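You operate a simulated robot arm through the tools that you are given. There is no shell and no other tool.

You run a simulated robot arm. Do the job below in one go: nothing can be reset, and whatever is moved stays where it is left.

TASK
Solder the clamped board's pad at the heat the feeder label asks.
Fine: set the dial, station and fan on, feed once, heat till the joint shines, stand the iron, both off.

The check looks at the end state, three seconds after you hand in, the way a careful person would. Anything else that was tipped, shoved, dropped, spilled or broken makes it a failure.

THE ROBOT
A 6-joint arm with a two-finger parallel gripper, fixed in place. Base frame: the origin is on the floor under the middle of its stand, x ahead of it, y to its left, z up; the work surface is at about z = 780. Readings come in mm, rad, newtons and seconds.
With the tool pointing down near the work surface it reaches from about 200 to 660 mm from the base axis. Its first joint turns from -2.897 to 2.897 rad. Payload 1.57 kg.
Tool frame: the origin (TCP) lies between the finger pads and is the grasp point; the fingertips stand 30 mm ahead of it; z points along the fingers, y is the line along which they close. The gripper opens to 110 mm. The fingers are 24 mm wide and 12 mm thick; the gripper's body (48 by 112 mm) begins 78 mm behind the TCP.
Orientation is that of the tool frame in the base frame, as a unit quaternion [x, y, z, w]. With the fingers straight down and closing along the base's y, the tool's x points along the base's -x, its y along +y and its z along -z.

THE INTERFACE
- The arm moves only by the tool nudge_tool. Its argument "steps" is a list of rows, each an object of numbers (a shift or turn left out is 0, a gripper value left out holds the last): "dx", "dy", "dz": the shift along the base's x, y, z in mm; "ax", "ay", "az": the turn, a rotation vector about the base's x, y, z in rad; "jaw": the opening, from 0 (shut) to 1 (fully open). In form: [{"dx": .., "dy": .., "dz": .., "ax": .., "ay": .., "az": .., "jaw": ..}, ...]. A call has 1 to 20 rows; each row is the pose to reach, as a shift and turn from the pose commanded when the call began. Rows are played at 5 a second. More than 50 mm and 0.15 rad between two rows, or a gripper value outside its range, and nothing of the call is played. Where a pose cannot be reached the arm comes as near as it can. A force on the tool above 90 N (or 10 N above the force at the start of the call, whichever is more), or a blocked arm, ends the call early, and 0.2 s more pass. The fingers move at their own pace (about 108 mm/s each) and stop on an object; they squeeze with about 37 N. The grip force told is the motor's: it shows also when the fingers shut on nothing. Time passes only in rows, and 0.2 s behind the last, so rows that repeat a pose let the fingers close. The reply holds the time, the measured pose of the TCP, the force on the tool along the base axes, the opening and the grip force, in the units named above and with some noise, with the torque about the TCP (base axes, N m) and any sound that the robot's microphone picked up.
- Cameras (640 x 400 px; columns grow to the right, rows downward): "scene" is fixed at [49.7, 499.2, 1611.3]; the picture's right is [-0.34, -0.94, 0.00], its down [-0.82, 0.30, -0.50] and it looks along [0.47, -0.17, -0.87] (base axes); focal length 218 px, centre (320, 200). "wrist" rides on the gripper at [70, 16, -141] in the tool frame; the picture's right is [-0.23, 0.97, 0.00], its down [-0.86, -0.20, -0.48] and it looks along [-0.47, -0.11, 0.88] (tool axes); focal length 222 px, centre (320, 200). There is no depth. A picture from a camera that has moved, and an enlarged one, comes with that camera's place and axes in the base frame and with its lens.
- camera(camera): a new picture of that camera. It takes no simulated time.
- lift_body(by): moves the trunk up (or, below 0, down) by that many mm; the arm rides with it, the base frame stays. It gives what a move gives, with no picture.
- close_up(camera, box): a new picture of the part [left, top, right, bottom] of that camera's present view, enlarged. It takes no simulated time.
- close_job(): hands the job in; it is judged then, once.

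Nothing tells you positions but the pictures and the camera data. Unless the task says otherwise, let go and move clear before handing in.

The tools are called after "Emit:" as name(argument=value, ...) on one line, values as JSON. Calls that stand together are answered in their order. nudge_tool: Moves the arm, as the interface text tells. Its arguments: {"type":"object","properties":{"steps":{"type":"array","items":{"type":"object","properties":{"dx":{"type":"number"},"dy":{"type":"number"},"dz":{"type":"number"},"ax":{"type":"number"},"ay":{"type":"number"},"az":{"type":"number"},"jaw":{"type":"number"}}}}},"required":["steps"]} The other tools are called the same way: lift_body (by) moves the trunk up or down; camera (camera) takes a picture; close_up (camera, box) takes an enlarged picture of a part of a camera's view; close_job () hands the job in.

At the start:

```text
time_s: 0.0
tool_pos: [519.7, 149.2, 1268.1]
tcp_rot: [0.0, 1.0, 0.0, -0.001]
wrist_force: [0.2, 0.3, 0.1]
moment: [-0.02, 0.01, -0.01]
gripper_width: 109.9
gripper_force: 0.1
trunk travel left (down, up): [-275.0, 315.0]
```

scene: 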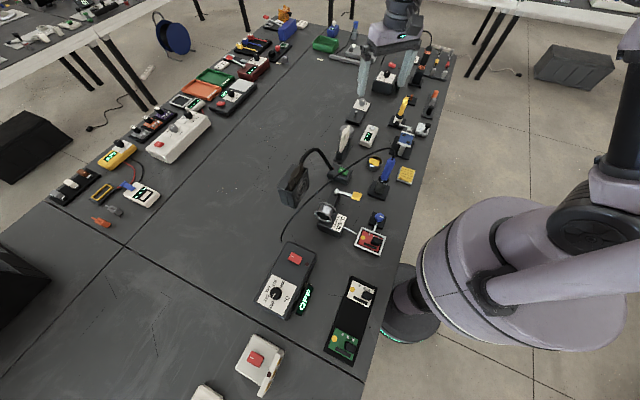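
wrist: 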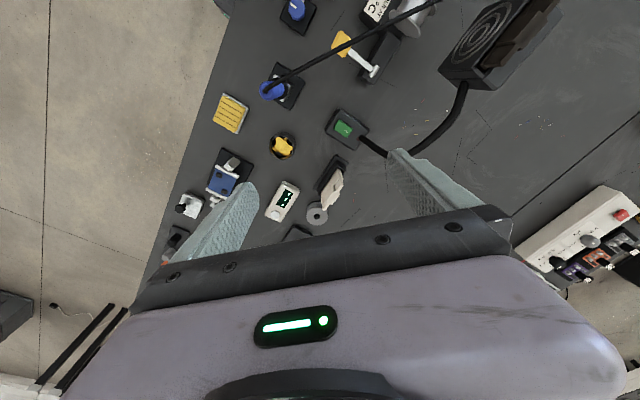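

I see a bench with a soldering station (dial, red switch, OFF display), a fan, an iron in a stand, a feeder and a clamped board. I'll take enlarged pictures to identify each before moving.

Emit:
close_up(camera="scene", box=[240, 230, 400, 330])

Emit:
close_up(camera="scene", box=[270, 130, 430, 230])

Emit:
close_up(camera="scene", box=[300, 180, 400, 260])

Emit:
close_up(camera="scene", box=[220, 270, 400, 400])

```text
4.00 times, centred on (320, 280) of scene
camera zoom: at [49.7, 499.2, 1611.3], right [-0.34, -0.94, 0.0], down [-0.82, 0.3, -0.5], along [0.47, -0.17, -0.87], focal length 872 px, centre (320, -120)
```

zoom: 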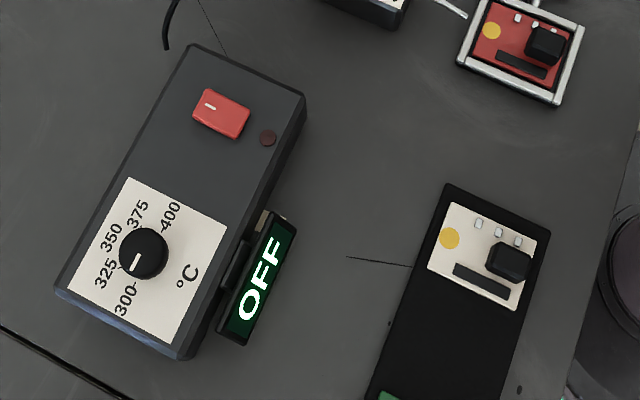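

```text
4.00 times, centred on (350, 180) of scene
camera zoom: at [49.7, 499.2, 1611.3], right [-0.34, -0.94, 0.0], down [-0.82, 0.3, -0.5], along [0.47, -0.17, -0.87], focal length 872 px, centre (200, 280)
```

zoom: 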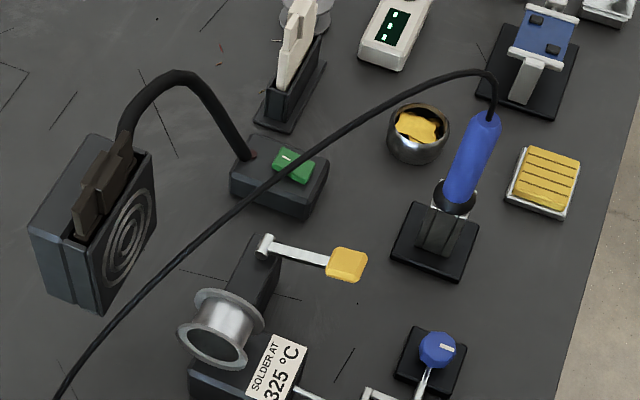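

```text
5.00 times, centred on (350, 220) of scene
camera zoom: at [49.7, 499.2, 1611.3], right [-0.34, -0.94, 0.0], down [-0.82, 0.3, -0.5], along [0.47, -0.17, -0.87], focal length 1090 px, centre (170, 100)
```

zoom: 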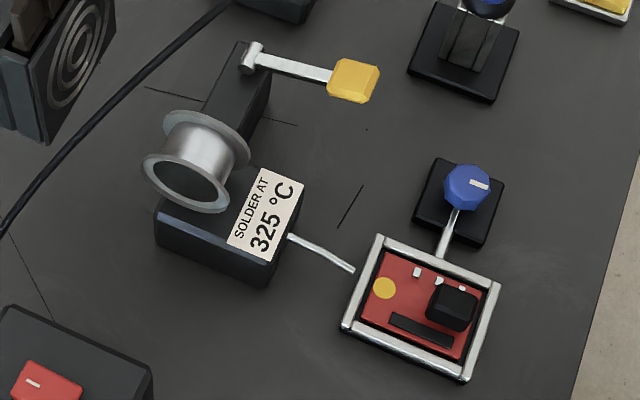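

```text
3.08 times, centred on (310, 335) of scene
camera zoom: at [49.7, 499.2, 1611.3], right [-0.34, -0.94, 0.0], down [-0.82, 0.3, -0.5], along [0.47, -0.17, -0.87], focal length 671 px, centre (351, -215)
```

zoom: 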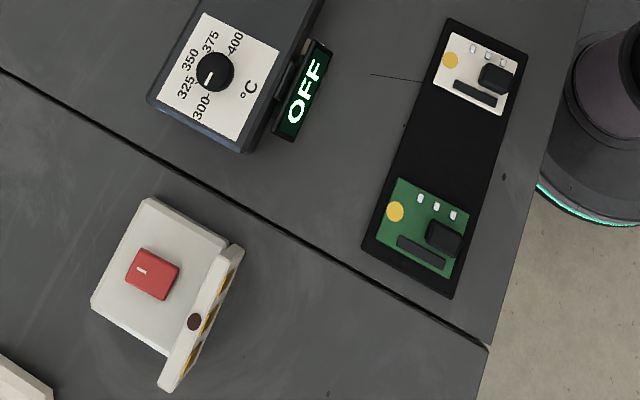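

The feeder label reads 325 °C; the station is near (200, 580), its dial around 300. I'll look more closely at the iron stand, feeder, and fan switch through the wrist camera.

Emit:
close_up(camera="wrist", box=[220, 0, 380, 100])

Emit:
close_up(camera="wrist", box=[190, 60, 410, 220])

Emit:
close_up(camera="scene", box=[360, 140, 420, 210])

```text
4.00 times, centred on (300, 50) of wrist
camera zoom: at [452.3, 165.4, 1408.9], right [0.23, 0.97, 0.0], down [0.86, -0.2, 0.48], along [0.47, -0.11, -0.88], focal length 888 px, centre (400, 800)
```

zoom: 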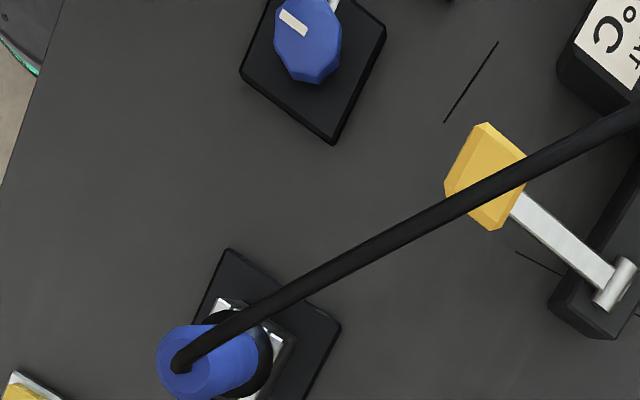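

```text
2.50 times, centred on (300, 140) of wrist
camera zoom: at [452.3, 165.4, 1408.9], right [0.23, 0.97, 0.0], down [0.86, -0.2, 0.48], along [0.47, -0.11, -0.88], focal length 555 px, centre (370, 350)
```

zoom: 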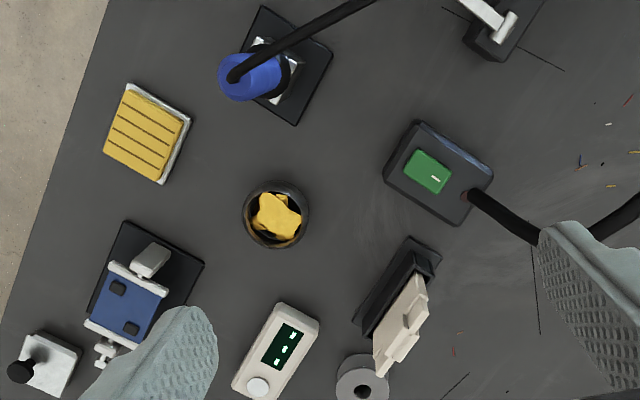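

```text
5.71 times, centred on (390, 175) of scene
camera zoom: at [49.7, 499.2, 1611.3], right [-0.34, -0.94, 0.0], down [-0.82, 0.3, -0.5], along [0.47, -0.17, -0.87], focal length 1246 px, centre (-80, 343)
```

zoom: 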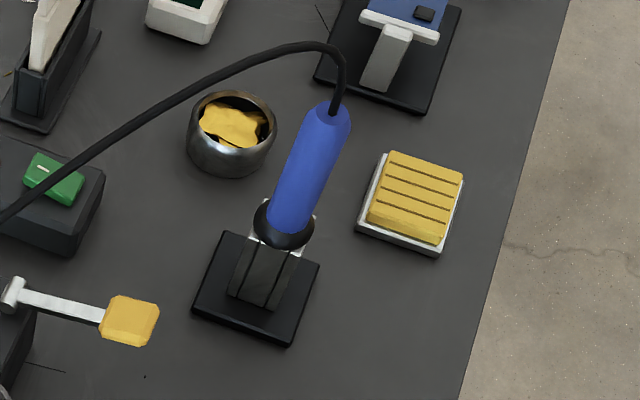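

The iron stands upright at about (449, 75), its handle from z≈890 to z≈1000. I'll now carry the wrist camera over to the station to see the dial and switch close up.

Emit:
nudge_tool(steps=[{"dx": -25, "dy": 28, "dz": -11}, {"dx": -50, "dy": 56, "dz": -22}, {"dx": -75, "dy": 84, "dz": -33}, {"dx": -100, "dy": 112, "dz": -44}, {"dx": -125, "dy": 140, "dz": -55}, {"dx": -150, "dy": 168, "dz": -66}, {"dx": -175, "dy": 196, "dz": -77}, {"dx": -200, "dy": 224, "dz": -88}, {"dx": -225, "dy": 252, "dz": -99}, {"dx": -250, "dy": 280, "dz": -110}, {"dx": -275, "dy": 308, "dz": -121}, {"dx": -300, "dy": 336, "dz": -132}, {"dx": -325, "dy": 364, "dz": -143}, {"dx": -350, "dy": 392, "dz": -154}, {"dx": -375, "dy": 420, "dz": -165}, {"dx": -400, "dy": 440, "dz": -176}])

Emit:
camera(camera="wrist")

Emit:
camera(camera="scene")

```text
time_s: 3.4
tool_pos: [119.6, 591.2, 1090.0]
tcp_rot: [0.0, 1.0, 0.0, 0.0]
wrist_force: [-0.3, -0.7, -0.9]
moment: [-0.02, -0.03, 0.0]
gripper_width: 109.8
gripper_force: 0.1
trunk travel left (down, up): [-275.0, 315.0]
```

```text
taken
camera wrist: at [50.5, 606.8, 1231.5], right [0.23, 0.97, 0.0], down [0.85, -0.2, 0.48], along [0.47, -0.11, -0.88], focal length 222 px, centre (320, 200)
```

wrist: 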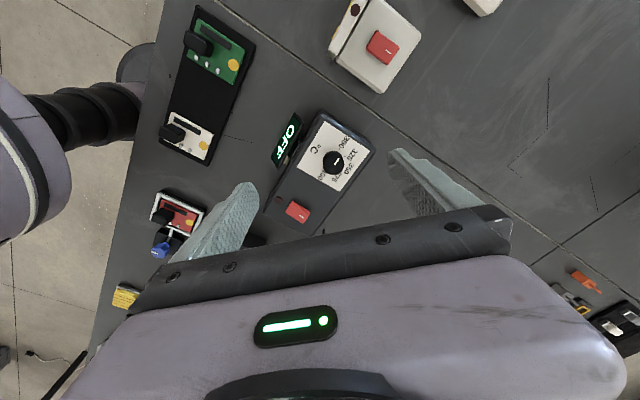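

```text
taken
```

scene: 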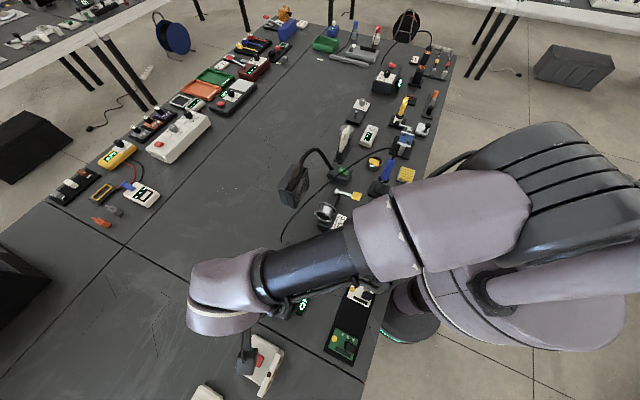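

Emit:
close_up(camera="wrist", box=[240, 90, 400, 250])

Emit:
close_up(camera="wrist", box=[295, 125, 375, 185])

```text
2.50 times, centred on (320, 170) of wrist
camera zoom: at [50.5, 606.8, 1231.5], right [0.23, 0.97, 0.0], down [0.85, -0.2, 0.48], along [0.47, -0.11, -0.88], focal length 555 px, centre (320, 275)
```

zoom: 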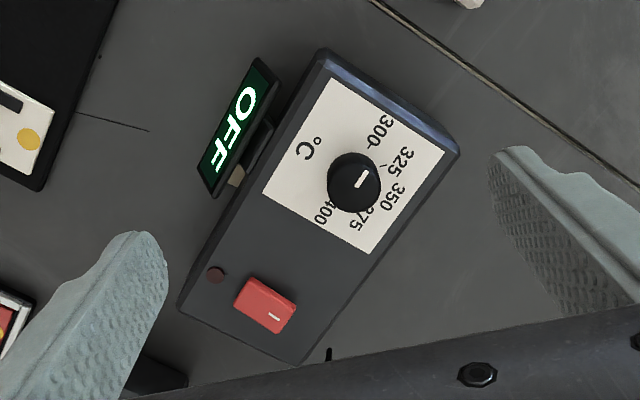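

```text
6.67 times, centred on (335, 155) of wrist
camera zoom: at [50.5, 606.8, 1231.5], right [0.23, 0.97, 0.0], down [0.85, -0.2, 0.48], along [0.47, -0.11, -0.88], focal length 1481 px, centre (220, 500)
```

zoom: 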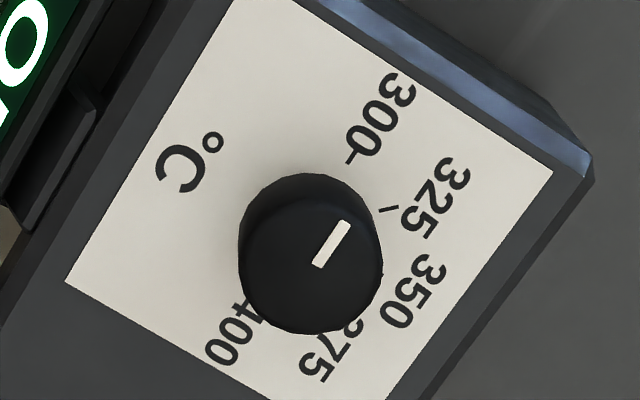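

The dial is at about (178, 600), pointing at 300, and needs roughly a 45° clockwise turn to reach 325. I'll move right above it with a narrower jaw and measure again.

Emit:
nudge_tool(steps=[{"dx": 15, "dy": 3, "dz": -26, "jaw": 0.6}, {"dx": 30, "dy": 5, "dz": -52, "jaw": 0.6}, {"dx": 45, "dy": 7, "dz": -78, "jaw": 0.6}, {"dx": 58, "dy": 9, "dz": -104, "jaw": 0.6}, {"dx": 58, "dy": 9, "dz": -130, "jaw": 0.6}, {"dx": 58, "dy": 9, "dz": -130, "jaw": 0.6}])

Emit:
camera(camera="wrist")

Emit:
close_up(camera="wrist", box=[240, 80, 400, 220])

```text
time_s: 4.8
tool_pos: [179.3, 597.6, 960.8]
tcp_rot: [0.0, 1.0, -0.001, 0.0]
wrist_force: [0.7, 0.6, 0.0]
moment: [0.0, -0.03, -0.03]
gripper_width: 65.9
gripper_force: 0.1
trunk travel left (down, up): [-275.0, 315.0]
```

```text
taken
camera wrist: at [109.9, 614.0, 1102.2], right [0.23, 0.97, 0.0], down [0.86, -0.2, 0.48], along [0.47, -0.11, -0.88], focal length 222 px, centre (320, 200)
```

wrist: 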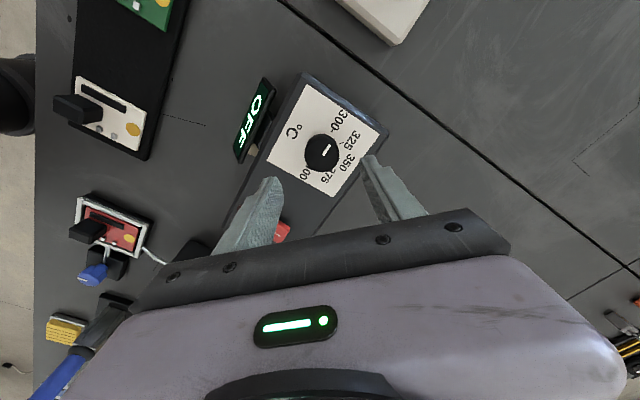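

```text
2.86 times, centred on (320, 150) of wrist
camera zoom: at [109.9, 614.0, 1102.2], right [0.23, 0.97, 0.0], down [0.86, -0.2, 0.48], along [0.47, -0.11, -0.88], focal length 635 px, centre (320, 343)
```

zoom: 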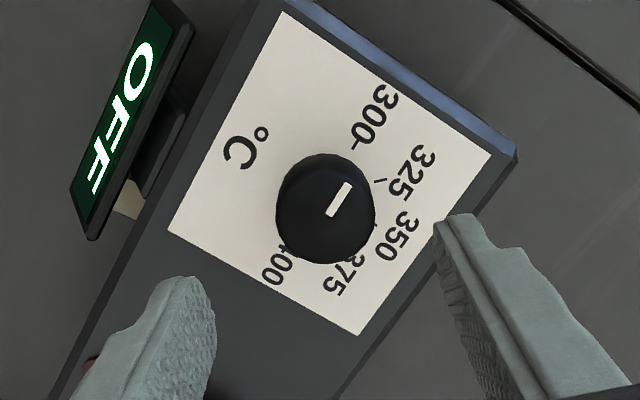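

Emit:
close_up(camera="wrist", box=[296, 110, 352, 166])

Emit:
close_up(camera="wrist", box=[260, 60, 400, 200])

```text
7.14 times, centred on (324, 138) of wrist
camera zoom: at [109.9, 614.0, 1102.2], right [0.23, 0.97, 0.0], down [0.86, -0.2, 0.48], along [0.47, -0.11, -0.88], focal length 1587 px, centre (291, 643)
```

zoom: 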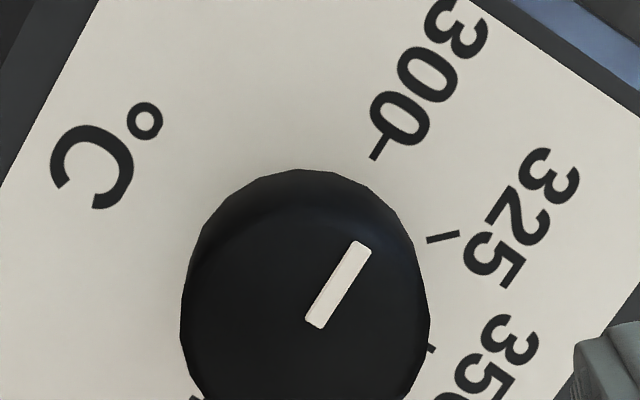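

```text
2.86 times, centred on (330, 130) of wrist
camera zoom: at [109.9, 614.0, 1102.2], right [0.23, 0.97, 0.0], down [0.86, -0.2, 0.48], along [0.47, -0.11, -0.88], focal length 635 px, centre (291, 400)
```

zoom: 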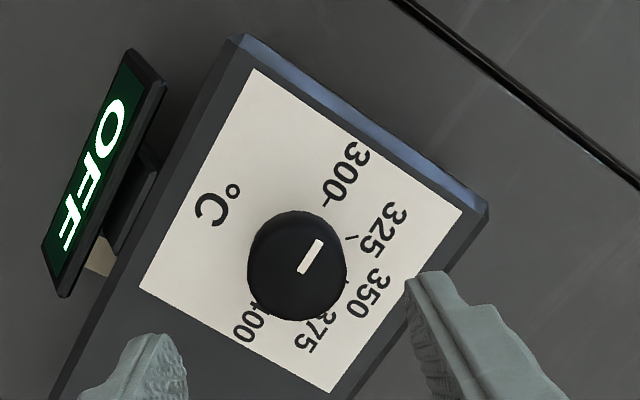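

I need the plate and knob heights exactly, so I'll shift the camera sideways for a second view.

Emit:
nudge_tool(steps=[{"dx": -30}, {"dx": -60}, {"dx": -80}, {"dx": -80}])

Emit:
close_up(camera="wrist", box=[280, 120, 392, 232])

Emit:
camera(camera="wrist")

```text
time_s: 5.8
tool_pos: [98.2, 600.5, 959.7]
tcp_rot: [0.0, 1.0, 0.0, 0.0]
wrist_force: [0.1, 0.3, 0.2]
moment: [-0.01, 0.01, -0.01]
gripper_width: 66.2
gripper_force: 0.0
trunk travel left (down, up): [-275.0, 315.0]
```

```text
3.57 times, centred on (336, 176) of wrist
camera zoom: at [30.0, 615.1, 1101.6], right [0.23, 0.97, 0.0], down [0.86, -0.2, 0.48], along [0.47, -0.11, -0.88], focal length 793 px, centre (263, 286)
```

zoom: 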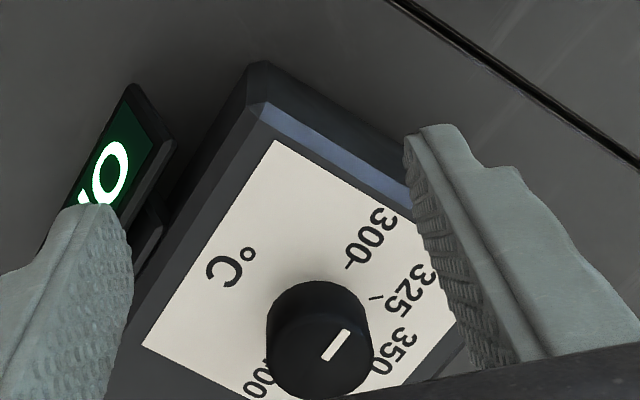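

```text
taken
camera wrist: at [30.0, 615.1, 1101.6], right [0.23, 0.97, 0.0], down [0.86, -0.2, 0.48], along [0.47, -0.11, -0.88], focal length 222 px, centre (320, 200)
```

wrist: 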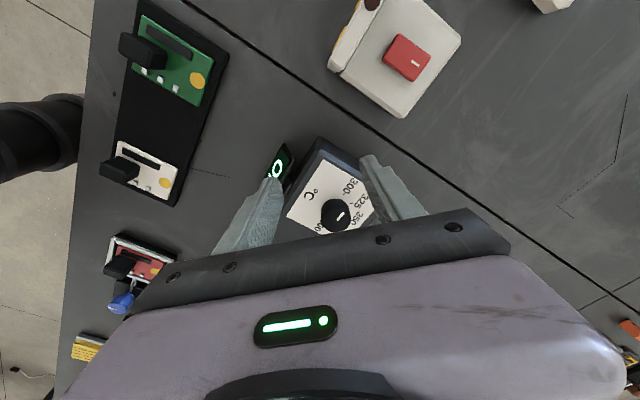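

The plate is at z≈851 and the knob, 35 mm tall, has its axis at about (178, 599.5). I'll turn the tool 45° beforehand, centre over the knob and check alignment.

Emit:
nudge_tool(steps=[{"dx": 13, "az": 0.131}, {"dx": 26, "az": 0.262}, {"dx": 39, "az": 0.393}, {"dx": 52, "az": 0.524}, {"dx": 65, "az": 0.655}, {"dx": 78.6, "dy": 0.5, "az": 0.785}, {"dx": 78.6, "dy": 0.5, "dz": -30, "az": 0.785}, {"dx": 78.6, "dy": 0.5, "dz": -30, "az": 0.785}])

Emit:
camera(camera="wrist")

Emit:
close_up(camera="wrist", box=[240, 90, 400, 230])

```text
time_s: 7.6
tool_pos: [176.6, 599.3, 930.6]
tcp_rot: [-0.383, 0.924, 0.0, 0.0]
wrist_force: [0.1, 0.0, 0.3]
moment: [-0.03, 0.03, 0.01]
gripper_width: 66.1
gripper_force: 0.1
trunk travel left (down, up): [-275.0, 315.0]
```

```text
taken
camera wrist: at [117.2, 561.0, 1071.5], right [-0.53, 0.85, 0.0], down [0.75, 0.46, 0.48], along [0.41, 0.25, -0.88], focal length 222 px, centre (320, 200)
```

wrist: 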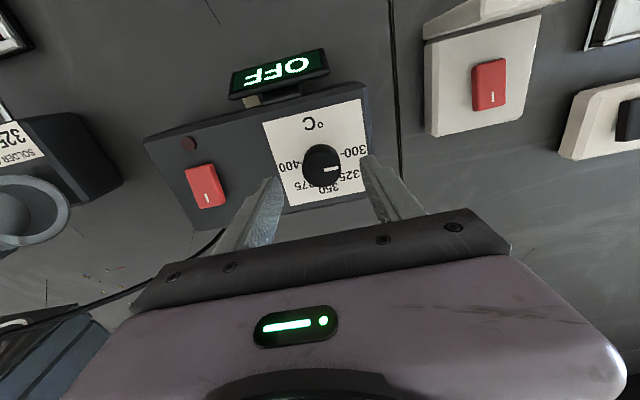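

```text
2.86 times, centred on (320, 160) of wrist
camera zoom: at [117.2, 561.0, 1071.5], right [-0.53, 0.85, 0.0], down [0.75, 0.46, 0.48], along [0.41, 0.25, -0.88], focal length 635 px, centre (320, 314)
```

zoom: 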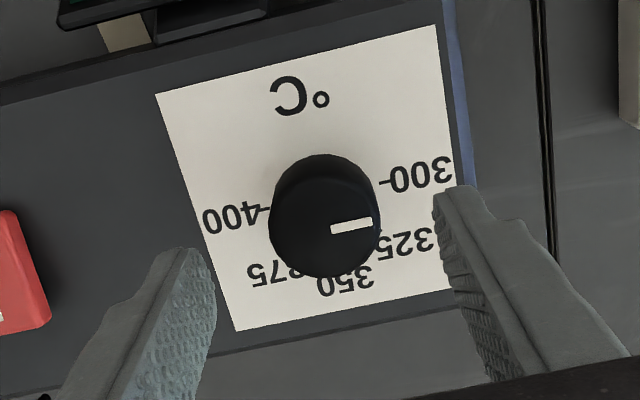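

The knob is centred between the fingers within about a millimetre. I'll go down to z≈887 and close on it.

Emit:
nudge_tool(steps=[{"dz": -15}, {"dz": -30}, {"dz": -43}, {"dz": -43}])

Emit:
close_up(camera="wrist", box=[240, 100, 400, 240])

```text
time_s: 8.6
tool_pos: [177.4, 599.8, 889.1]
tcp_rot: [-0.382, 0.924, 0.0, 0.0]
wrist_force: [0.0, 0.1, 0.6]
moment: [-0.03, -0.01, -0.01]
gripper_width: 66.0
gripper_force: 0.0
trunk travel left (down, up): [-275.0, 315.0]
```

```text
2.86 times, centred on (320, 170) of wrist
camera zoom: at [117.9, 561.4, 1030.4], right [-0.53, 0.85, 0.0], down [0.75, 0.46, 0.48], along [0.41, 0.25, -0.88], focal length 635 px, centre (320, 286)
```

zoom: 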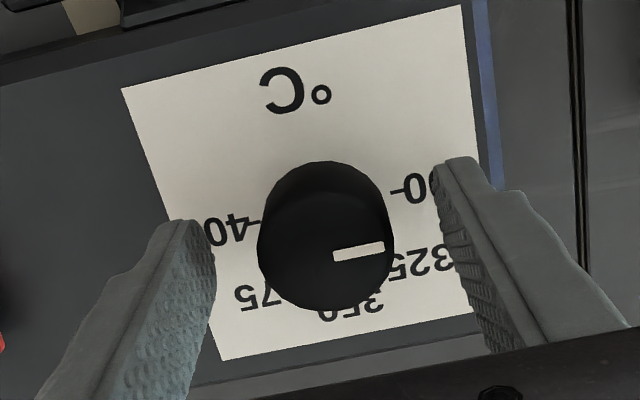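

Emit:
nudge_tool(steps=[{"jaw": 0.5}, {"jaw": 0.42}, {"jaw": 0.38}, {"jaw": 0.35}, {"jaw": 0.32}, {"jaw": 0.3}])

Emit:
close_up(camera="wrist", box=[240, 100, 400, 240])

```text
time_s: 10.0
tool_pos: [178.0, 601.7, 890.3]
tcp_rot: [-0.382, 0.924, 0.0, 0.0]
wrist_force: [-3.3, 3.7, 0.0]
moment: [0.03, 0.06, -0.03]
gripper_width: 37.9
gripper_force: 2.8
trunk travel left (down, up): [-275.0, 315.0]
```

```text
2.86 times, centred on (320, 170) of wrist
camera zoom: at [117.4, 561.9, 1030.5], right [-0.53, 0.85, 0.0], down [0.75, 0.46, 0.48], along [0.41, 0.25, -0.88], focal length 635 px, centre (320, 286)
```

zoom: 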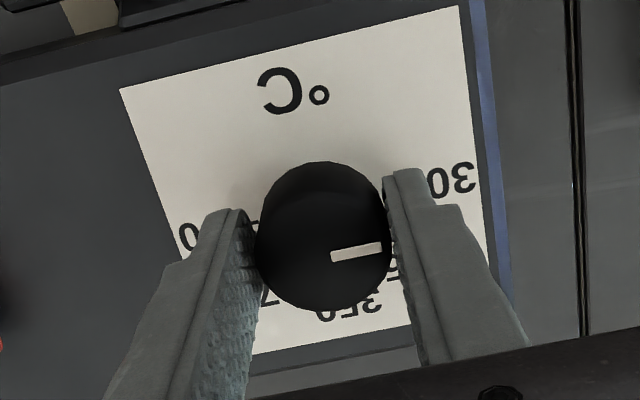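

I'm holding the knob at 38 mm with a light side load. I'll tighten and turn it 45° clockwise.

Emit:
nudge_tool(steps=[{"dx": -0.4, "dy": 0.4, "jaw": 0.25}, {"dx": -0.4, "dy": 0.4, "jaw": 0.22}, {"dx": -0.4, "dy": 0.4, "jaw": 0.22, "az": -0.1}, {"dx": -0.4, "dy": 0.4, "jaw": 0.22, "az": -0.2}, {"dx": -0.4, "dy": 0.4, "jaw": 0.22, "az": -0.3}, {"dx": -0.4, "dy": 0.4, "jaw": 0.22, "az": -0.4}, {"dx": -0.4, "dy": 0.4, "jaw": 0.22, "az": -0.5}, {"dx": -0.4, "dy": 0.4, "jaw": 0.22, "az": -0.6}, {"dx": -0.4, "dy": 0.4, "jaw": 0.22, "az": -0.7}, {"dx": -0.4, "dy": 0.4, "jaw": 0.22, "az": -0.785}, {"dx": -0.4, "dy": 0.4, "jaw": 0.22, "az": -0.785}])

Emit:
camera(camera="wrist")

Emit:
close_up(camera="wrist", box=[240, 100, 400, 240])

```text
time_s: 12.4
tool_pos: [178.0, 601.1, 888.5]
tcp_rot: [-0.001, 1.0, 0.001, 0.0]
wrist_force: [-8.0, 18.6, 18.3]
moment: [-0.1, 0.06, 0.02]
gripper_width: 35.8
gripper_force: 42.5
trunk travel left (down, up): [-275.0, 315.0]
```

```text
taken
camera wrist: at [107.7, 616.5, 1030.4], right [0.23, 0.97, 0.0], down [0.85, -0.2, 0.48], along [0.47, -0.11, -0.88], focal length 222 px, centre (320, 200)
```

wrist: 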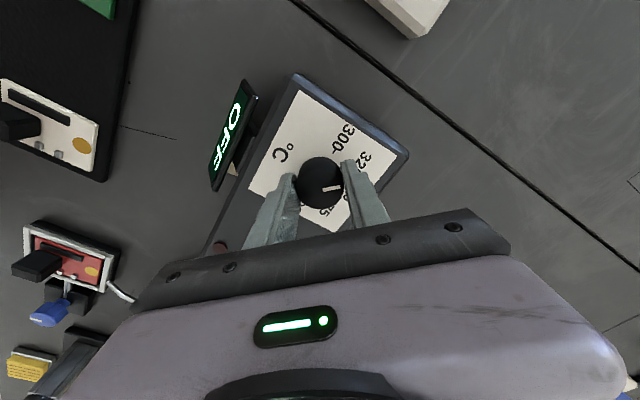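

```text
2.86 times, centred on (320, 170) of wrist
camera zoom: at [107.7, 616.5, 1030.4], right [0.23, 0.97, 0.0], down [0.85, -0.2, 0.48], along [0.47, -0.11, -0.88], focal length 635 px, centre (320, 286)
```

zoom: 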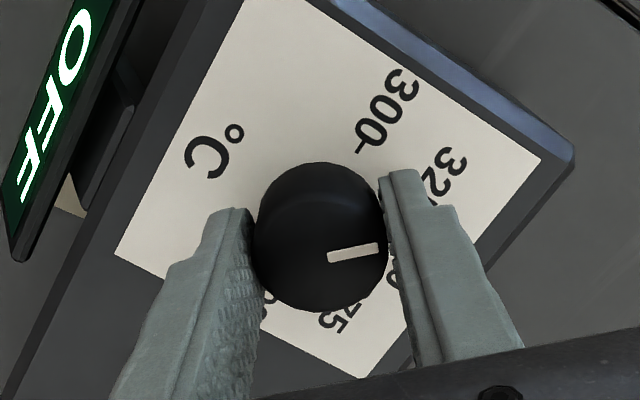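

The knob turned with the fingers. I'll open the jaws, rise and check the pointer.

Emit:
nudge_tool(steps=[{"jaw": 0.33}, {"jaw": 0.4}, {"jaw": 0.5}, {"jaw": 0.6}, {"dz": 30, "jaw": 0.6}, {"dz": 73, "jaw": 0.6}, {"dz": 73, "jaw": 0.6}])

Emit:
close_up(camera="wrist", box=[260, 80, 400, 200])

Emit:
close_up(camera="wrist", box=[296, 110, 352, 166])

```text
time_s: 14.0
tool_pos: [177.3, 599.4, 960.9]
tcp_rot: [-0.001, 1.0, 0.0, 0.0]
wrist_force: [-0.3, 0.1, 0.3]
moment: [0.01, 0.01, 0.0]
gripper_width: 66.0
gripper_force: 0.0
trunk travel left (down, up): [-275.0, 315.0]
```

```text
3.33 times, centred on (330, 140) of wrist
camera zoom: at [108.6, 615.0, 1102.9], right [0.23, 0.97, 0.0], down [0.86, -0.2, 0.48], along [0.47, -0.11, -0.88], focal length 740 px, centre (287, 400)
```

zoom: 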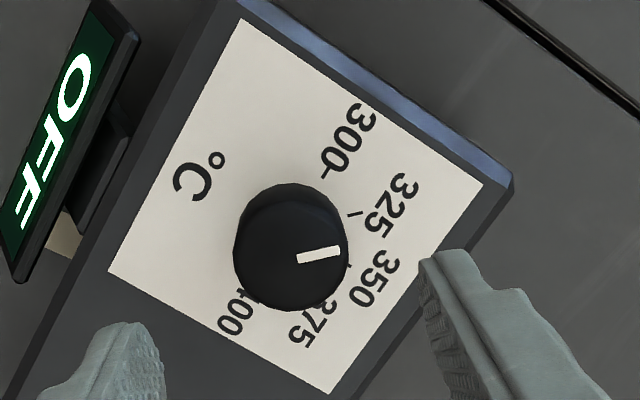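

```text
7.14 times, centred on (324, 138) of wrist
camera zoom: at [108.6, 615.0, 1102.9], right [0.23, 0.97, 0.0], down [0.86, -0.2, 0.48], along [0.47, -0.11, -0.88], focal length 1587 px, centre (291, 643)
```

zoom: 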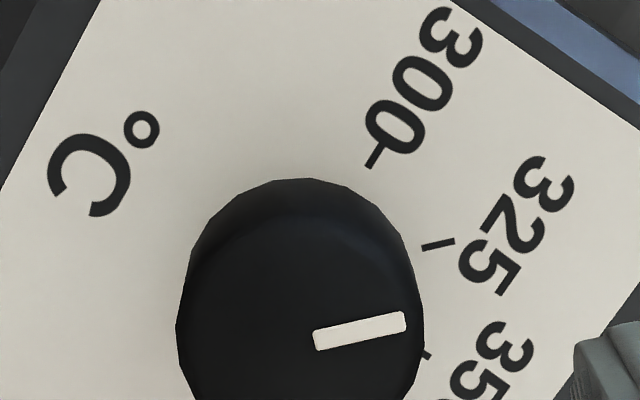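

The pointer is now parallel to the 325 tick (90°, as measured). Next I'll look at the station's red switch from above.

Emit:
nudge_tool(steps=[{"dx": 23, "dy": -22}, {"dx": 46, "dy": -44}, {"dx": 69, "dy": -66}, {"dx": 91, "dy": -88}, {"dx": 91, "dy": -88}])

Emit:
camera(camera="wrist")

Emit:
close_up(camera="wrist", box=[280, 110, 360, 190])

Emit:
close_up(camera="scene", box=[240, 230, 320, 330])

```text
time_s: 15.2
tool_pos: [269.2, 512.7, 962.0]
tcp_rot: [0.0, 1.0, 0.0, 0.0]
wrist_force: [0.9, -0.6, 0.3]
moment: [-0.01, -0.02, 0.01]
gripper_width: 65.9
gripper_force: 0.0
trunk travel left (down, up): [-275.0, 315.0]
```

```text
taken
camera wrist: at [201.2, 527.3, 1103.7], right [0.23, 0.97, 0.0], down [0.86, -0.2, 0.48], along [0.47, -0.11, -0.88], focal length 222 px, centre (320, 200)
```

wrist: 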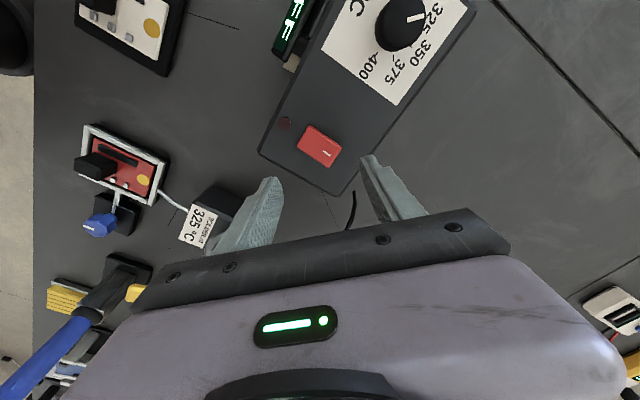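

```text
5.00 times, centred on (320, 150) of wrist
camera zoom: at [201.2, 527.3, 1103.7], right [0.23, 0.97, 0.0], down [0.86, -0.2, 0.48], along [0.47, -0.11, -0.88], focal length 1111 px, centre (320, 450)
```

zoom: 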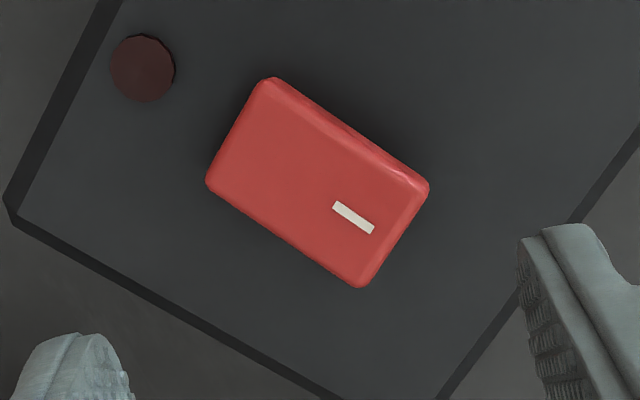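

```text
4.00 times, centred on (280, 280) of scene
camera zoom: at [49.7, 499.2, 1611.3], right [-0.34, -0.94, 0.0], down [-0.82, 0.3, -0.5], along [0.47, -0.17, -0.87], focal length 872 px, centre (480, -120)
```

zoom: 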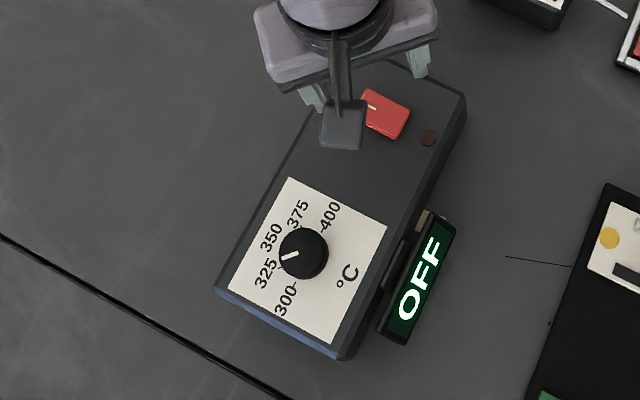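

The rocker's marked end is up, so that end turns the station on. I'll close the fingers, position over that end and go down most of the way.

Emit:
nudge_tool(steps=[{"dx": 9, "dy": 10, "jaw": 0}, {"dx": 9, "dy": 10, "jaw": 0}, {"dx": 9, "dy": 10, "dz": -20, "jaw": 0}, {"dx": 9, "dy": 10, "dz": -40, "jaw": 0}, {"dx": 9, "dy": 10, "dz": -60, "jaw": 0}, {"dx": 9, "dy": 10, "dz": -60, "jaw": 0}])

Emit:
close_up(camera="wrist", box=[240, 110, 400, 230])

Emit:
close_up(camera="scene", box=[240, 230, 320, 330])

```text
time_s: 16.6
tool_pos: [277.2, 521.0, 902.3]
tcp_rot: [0.001, 1.0, 0.001, 0.0]
wrist_force: [0.4, 1.0, -0.7]
moment: [0.05, -0.02, 0.01]
gripper_width: 0.0
gripper_force: 21.3
trunk travel left (down, up): [-275.0, 315.0]
```

```text
3.33 times, centred on (320, 170) of wrist
camera zoom: at [207.9, 536.4, 1043.4], right [0.23, 0.97, 0.0], down [0.86, -0.2, 0.48], along [0.47, -0.11, -0.88], focal length 740 px, centre (320, 300)
```

zoom: 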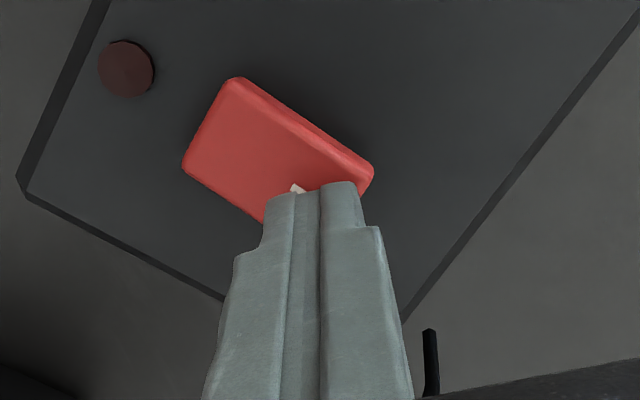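

```text
4.00 times, centred on (280, 280) of scene
camera zoom: at [49.7, 499.2, 1611.3], right [-0.34, -0.94, 0.0], down [-0.82, 0.3, -0.5], along [0.47, -0.17, -0.87], focal length 872 px, centre (480, -120)
```

zoom: 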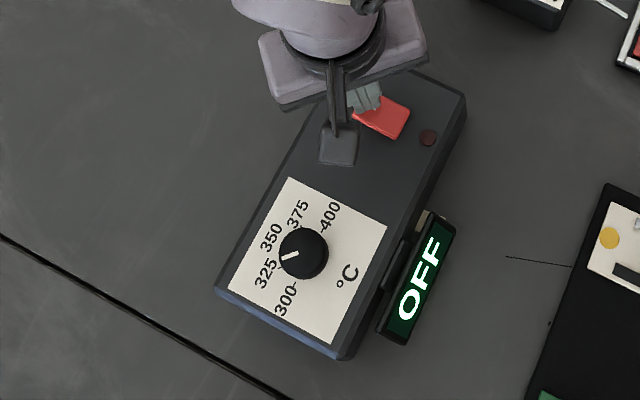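

The closed tips are right above the marked end of the rocker. I'll press in small steps while watching the force.

Emit:
nudge_tool(steps=[{"dz": -3}, {"dz": -6}, {"dz": -8}, {"dz": -10}, {"dz": -10}])

Emit:
close_up(camera="scene", box=[240, 230, 320, 330])

```text
time_s: 17.8
tool_pos: [277.3, 520.8, 894.6]
tcp_rot: [0.0, 1.0, 0.002, 0.001]
wrist_force: [4.9, 2.0, 26.1]
moment: [-0.13, 0.15, -0.02]
gripper_width: 0.0
gripper_force: 21.8
trunk travel left (down, up): [-275.0, 315.0]
```

```text
4.00 times, centred on (280, 280) of scene
camera zoom: at [49.7, 499.2, 1611.3], right [-0.34, -0.94, 0.0], down [-0.82, 0.3, -0.5], along [0.47, -0.17, -0.87], focal length 872 px, centre (480, -120)
```

zoom: 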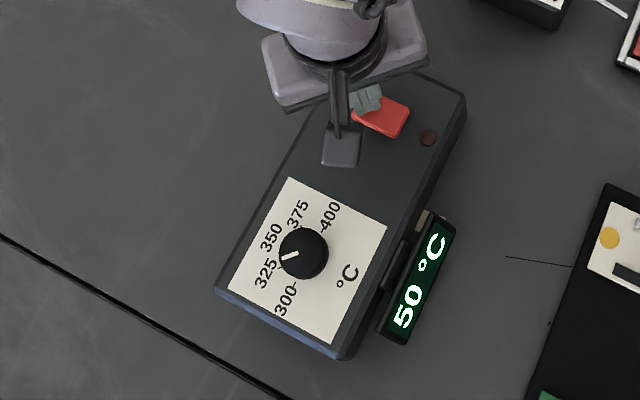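

The display now reads 50 °C, so the station is on and heating. I'll rise and check the display and switch.

Emit:
nudge_tool(steps=[{"dz": 15}, {"dz": 45}, {"dz": 90}, {"dz": 130}, {"dz": 170}])

Emit:
close_up(camera="scene", box=[240, 230, 320, 330])

Emit:
close_up(camera="wrist", box=[200, 50, 400, 200])

```text
time_s: 19.0
tool_pos: [279.5, 519.8, 1060.1]
tcp_rot: [0.0, 1.0, 0.0, 0.0]
wrist_force: [-0.1, -0.3, 0.6]
moment: [0.03, 0.02, -0.01]
gripper_width: 0.0
gripper_force: 20.9
trunk travel left (down, up): [-275.0, 315.0]
```

```text
4.00 times, centred on (280, 280) of scene
camera zoom: at [49.7, 499.2, 1611.3], right [-0.34, -0.94, 0.0], down [-0.82, 0.3, -0.5], along [0.47, -0.17, -0.87], focal length 872 px, centre (480, -120)
```

zoom: 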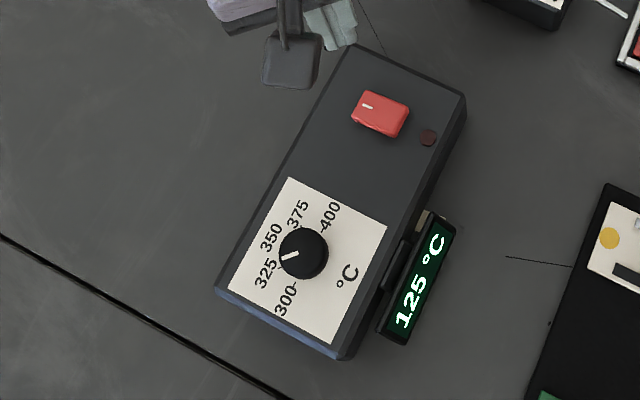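

```text
2.67 times, centred on (300, 125) of wrist
camera zoom: at [210.2, 536.2, 1200.7], right [0.23, 0.97, 0.0], down [0.86, -0.2, 0.48], along [0.47, -0.11, -0.88], focal length 592 px, centre (373, 400)
```

zoom: 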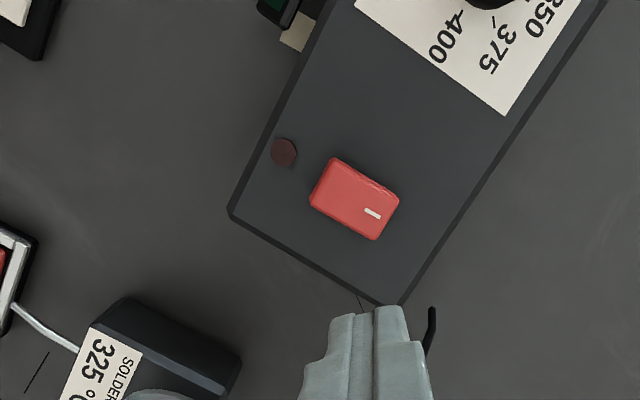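

The station is heating (125 °C and rising). Next I'll rise above the fan head and cross to the fan's green switch at about (575, 199).

Emit:
nudge_tool(steps=[{"dz": 45}, {"dz": 90}, {"dz": 130}, {"dx": 26, "dy": -29, "dz": 130}, {"dx": 52, "dy": -58, "dz": 130}, {"dx": 78, "dy": -87, "dz": 130}, {"dx": 104, "dy": -116, "dz": 130}, {"dx": 130, "dy": -145, "dz": 130}, {"dx": 156, "dy": -174, "dz": 130}, {"dx": 182, "dy": -203, "dz": 130}, {"dx": 208, "dy": -232, "dz": 130}, {"dx": 234, "dy": -261, "dz": 130}, {"dx": 260, "dy": -290, "dz": 130}, {"dx": 280, "dy": -320, "dz": 130}, {"dx": 280, "dy": -320, "dz": 90}, {"dx": 280, "dy": -320, "dz": 50}, {"dx": 280, "dy": -320, "dz": 20}, {"dx": 280, "dy": -320, "dz": 0}, {"dx": 280, "dy": -320, "dz": 0}])

Emit:
camera(camera="wrist")

Emit:
camera(camera="scene")

```text
time_s: 23.0
tool_pos: [559.0, 203.1, 1062.8]
tcp_rot: [0.0, 1.0, -0.001, -0.001]
wrist_force: [0.5, -0.5, 0.4]
moment: [0.02, -0.03, 0.02]
gripper_width: 0.0
gripper_force: 21.1
trunk travel left (down, up): [-275.0, 315.0]
```

```text
taken
camera wrist: at [489.5, 219.3, 1203.8], right [0.23, 0.97, 0.0], down [0.86, -0.2, 0.48], along [0.47, -0.11, -0.88], focal length 222 px, centre (320, 200)
```

wrist: 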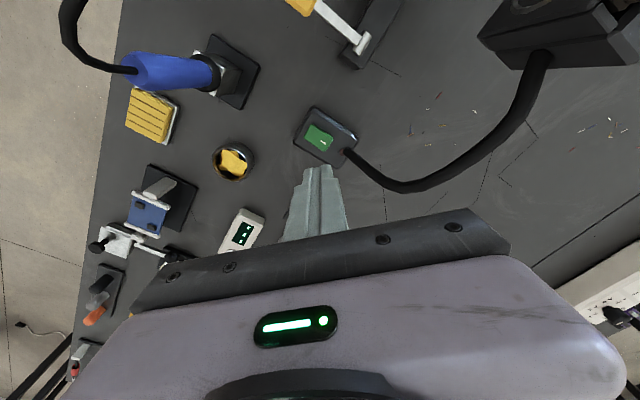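

```text
taken
```

scene: 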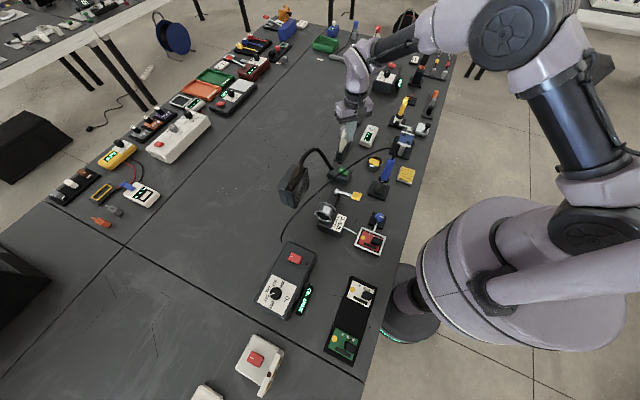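

Emit:
close_up(camera="wrist", box=[280, 90, 370, 180])

Emit:
close_up(camera="scene", box=[270, 130, 430, 230])

```text
4.44 times, centred on (325, 135) of wrist
camera zoom: at [489.5, 219.3, 1203.8], right [0.23, 0.97, 0.0], down [0.86, -0.2, 0.48], along [0.47, -0.11, -0.88], focal length 987 px, centre (298, 489)
```

zoom: 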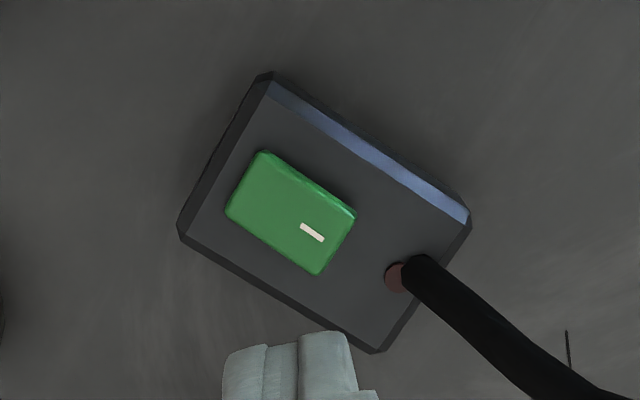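

```text
4.00 times, centred on (350, 180) of scene
camera zoom: at [49.7, 499.2, 1611.3], right [-0.34, -0.94, 0.0], down [-0.82, 0.3, -0.5], along [0.47, -0.17, -0.87], focal length 872 px, centre (200, 280)
```

zoom: 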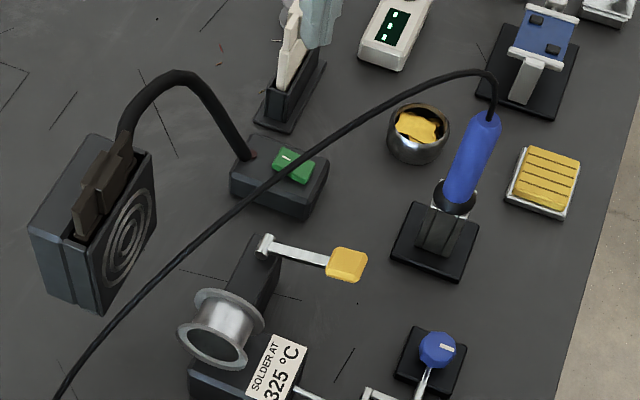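

The fan rocker has the same layout, centred at about (574, 197.5, 829), with its marked end toward +x+y. I'll rotate the tool to stay clear of the gooseneck and come down above that end.

Emit:
nudge_tool(steps=[{"dx": 9, "dy": 1.5, "az": 0.131}, {"dx": 18, "dy": 3, "az": 0.262}, {"dx": 26.8, "dy": 4.5, "az": 0.393}, {"dx": 26.8, "dy": 4.5, "az": 0.524}, {"dx": 26.8, "dy": 4.5, "az": 0.655}, {"dx": 26.8, "dy": 4.5, "az": 0.785}, {"dx": 26.8, "dy": 4.5, "dz": -35, "az": 0.785}, {"dx": 26.8, "dy": 4.5, "dz": -70, "az": 0.785}, {"dx": 26.8, "dy": 4.5, "dz": -105, "az": 0.785}, {"dx": 26.8, "dy": 4.5, "dz": -140, "az": 0.785}, {"dx": 26.8, "dy": 4.5, "dz": -160, "az": 0.785}, {"dx": 26.8, "dy": 4.5, "dz": -172, "az": 0.785}, {"dx": 26.8, "dy": 4.5, "dz": -172, "az": 0.785}])

Emit:
camera(camera="wrist")

Emit:
close_up(camera="wrist", box=[240, 110, 400, 230])

Emit:
close_up(camera="scene", box=[240, 230, 320, 330])

```text
time_s: 25.8
tool_pos: [583.8, 204.9, 886.9]
tcp_rot: [-0.382, 0.924, 0.0, 0.0]
wrist_force: [0.3, -1.3, -0.7]
moment: [-0.04, 0.0, 0.01]
gripper_width: 0.0
gripper_force: 21.0
trunk travel left (down, up): [-275.0, 315.0]
```

```text
taken
camera wrist: at [523.9, 167.6, 1029.1], right [-0.53, 0.85, 0.0], down [0.75, 0.46, 0.48], along [0.41, 0.25, -0.88], focal length 222 px, centre (320, 200)
```

wrist: 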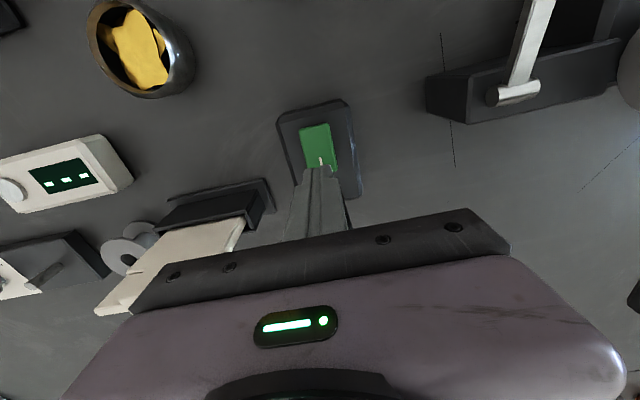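

```text
3.33 times, centred on (320, 170) of wrist
camera zoom: at [523.9, 167.6, 1029.1], right [-0.53, 0.85, 0.0], down [0.75, 0.46, 0.48], along [0.41, 0.25, -0.88], focal length 740 px, centre (320, 300)
```

zoom: 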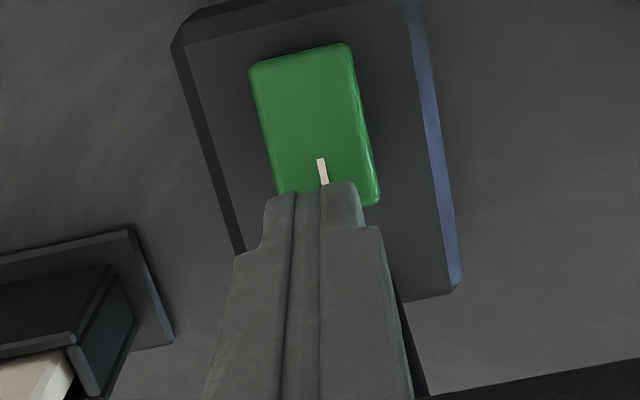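

```text
4.00 times, centred on (280, 280) of scene
camera zoom: at [49.7, 499.2, 1611.3], right [-0.34, -0.94, 0.0], down [-0.82, 0.3, -0.5], along [0.47, -0.17, -0.87], focal length 872 px, centre (480, -120)
```

zoom: 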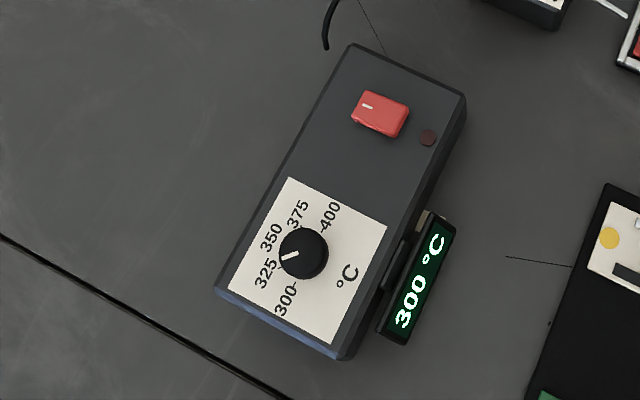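

The tip is just off the end of the rocker, so I'll shift 3 mm inward and press in small steps.

Emit:
nudge_tool(steps=[{"dx": -3, "dy": -3, "dz": -4}, {"dx": -3, "dy": -3, "dz": -8}, {"dx": -3, "dy": -3, "dz": -12}, {"dx": -3, "dy": -3, "dz": -15}, {"dx": -3, "dy": -3, "dz": -18}, {"dx": -3, "dy": -3, "dz": -18}])

Emit:
close_up(camera="wrist", box=[240, 90, 400, 210])

Emit:
close_up(camera="scene", box=[270, 130, 370, 230])

```text
time_s: 27.2
tool_pos: [581.6, 199.7, 871.8]
tcp_rot: [-0.383, 0.924, 0.001, 0.0]
wrist_force: [-0.1, 0.6, 0.1]
moment: [-0.04, -0.03, -0.03]
gripper_width: 0.0
gripper_force: 21.8
trunk travel left (down, up): [-275.0, 315.0]
```

```text
3.33 times, centred on (320, 150) of wrist
camera zoom: at [521.2, 163.6, 1012.9], right [-0.53, 0.85, 0.0], down [0.75, 0.46, 0.48], along [0.41, 0.25, -0.88], focal length 740 px, centre (320, 367)
```

zoom: 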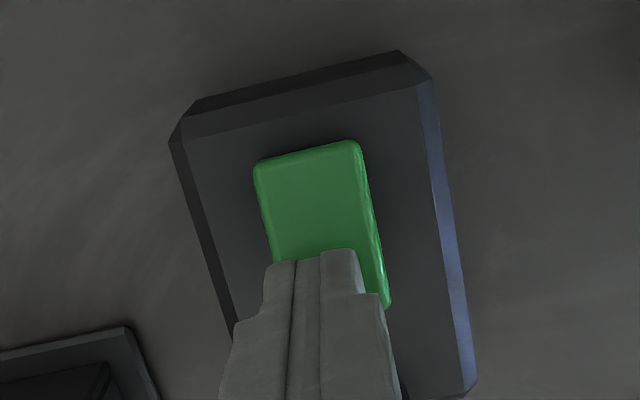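

```text
4.00 times, centred on (320, 180) of scene
camera zoom: at [49.7, 499.2, 1611.3], right [-0.34, -0.94, 0.0], down [-0.82, 0.3, -0.5], along [0.47, -0.17, -0.87], focal length 872 px, centre (320, 280)
```

zoom: 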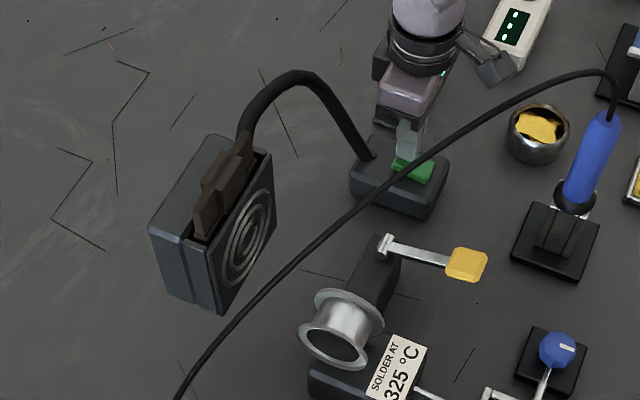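

Emit:
nudge_tool(steps=[{"dz": -2}, {"dz": -4}, {"dz": -6}, {"dz": -8}, {"dz": -8}])

Emit:
close_up(camera="wrist", box=[240, 90, 400, 210])

Emit:
close_up(camera="scene", box=[270, 130, 370, 230])

```text
time_s: 28.4
tool_pos: [580.8, 203.9, 863.1]
tcp_rot: [-0.382, 0.924, 0.001, 0.0]
wrist_force: [-0.9, 5.0, 10.0]
moment: [0.08, 0.06, 0.02]
gripper_width: 0.0
gripper_force: 21.3
trunk travel left (down, up): [-275.0, 315.0]
```

```text
3.33 times, centred on (320, 150) of wrist
camera zoom: at [520.6, 164.4, 1005.7], right [-0.53, 0.85, 0.0], down [0.74, 0.46, 0.48], along [0.41, 0.25, -0.88], focal length 740 px, centre (320, 367)
```

zoom: 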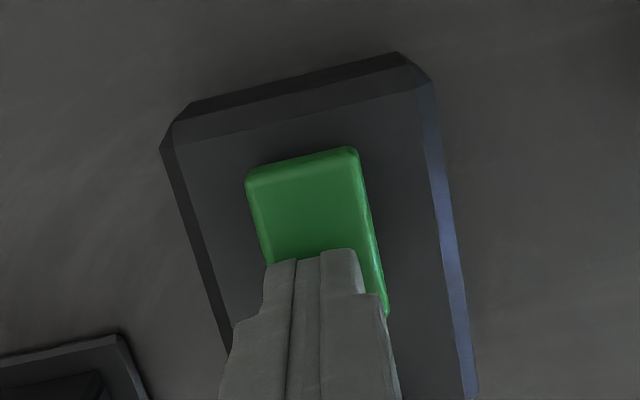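

```text
4.00 times, centred on (320, 180) of scene
camera zoom: at [49.7, 499.2, 1611.3], right [-0.34, -0.94, 0.0], down [-0.82, 0.3, -0.5], along [0.47, -0.17, -0.87], focal length 872 px, centre (320, 280)
```

zoom: 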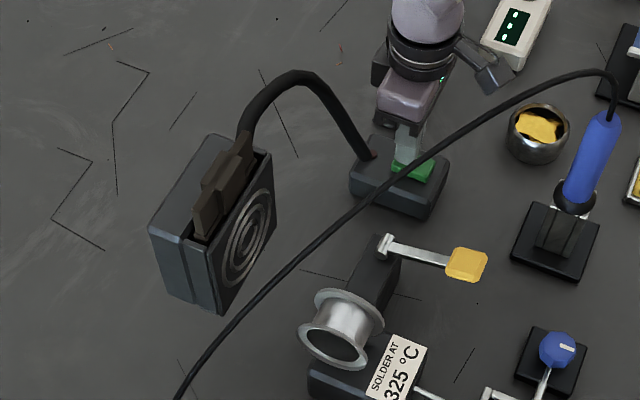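

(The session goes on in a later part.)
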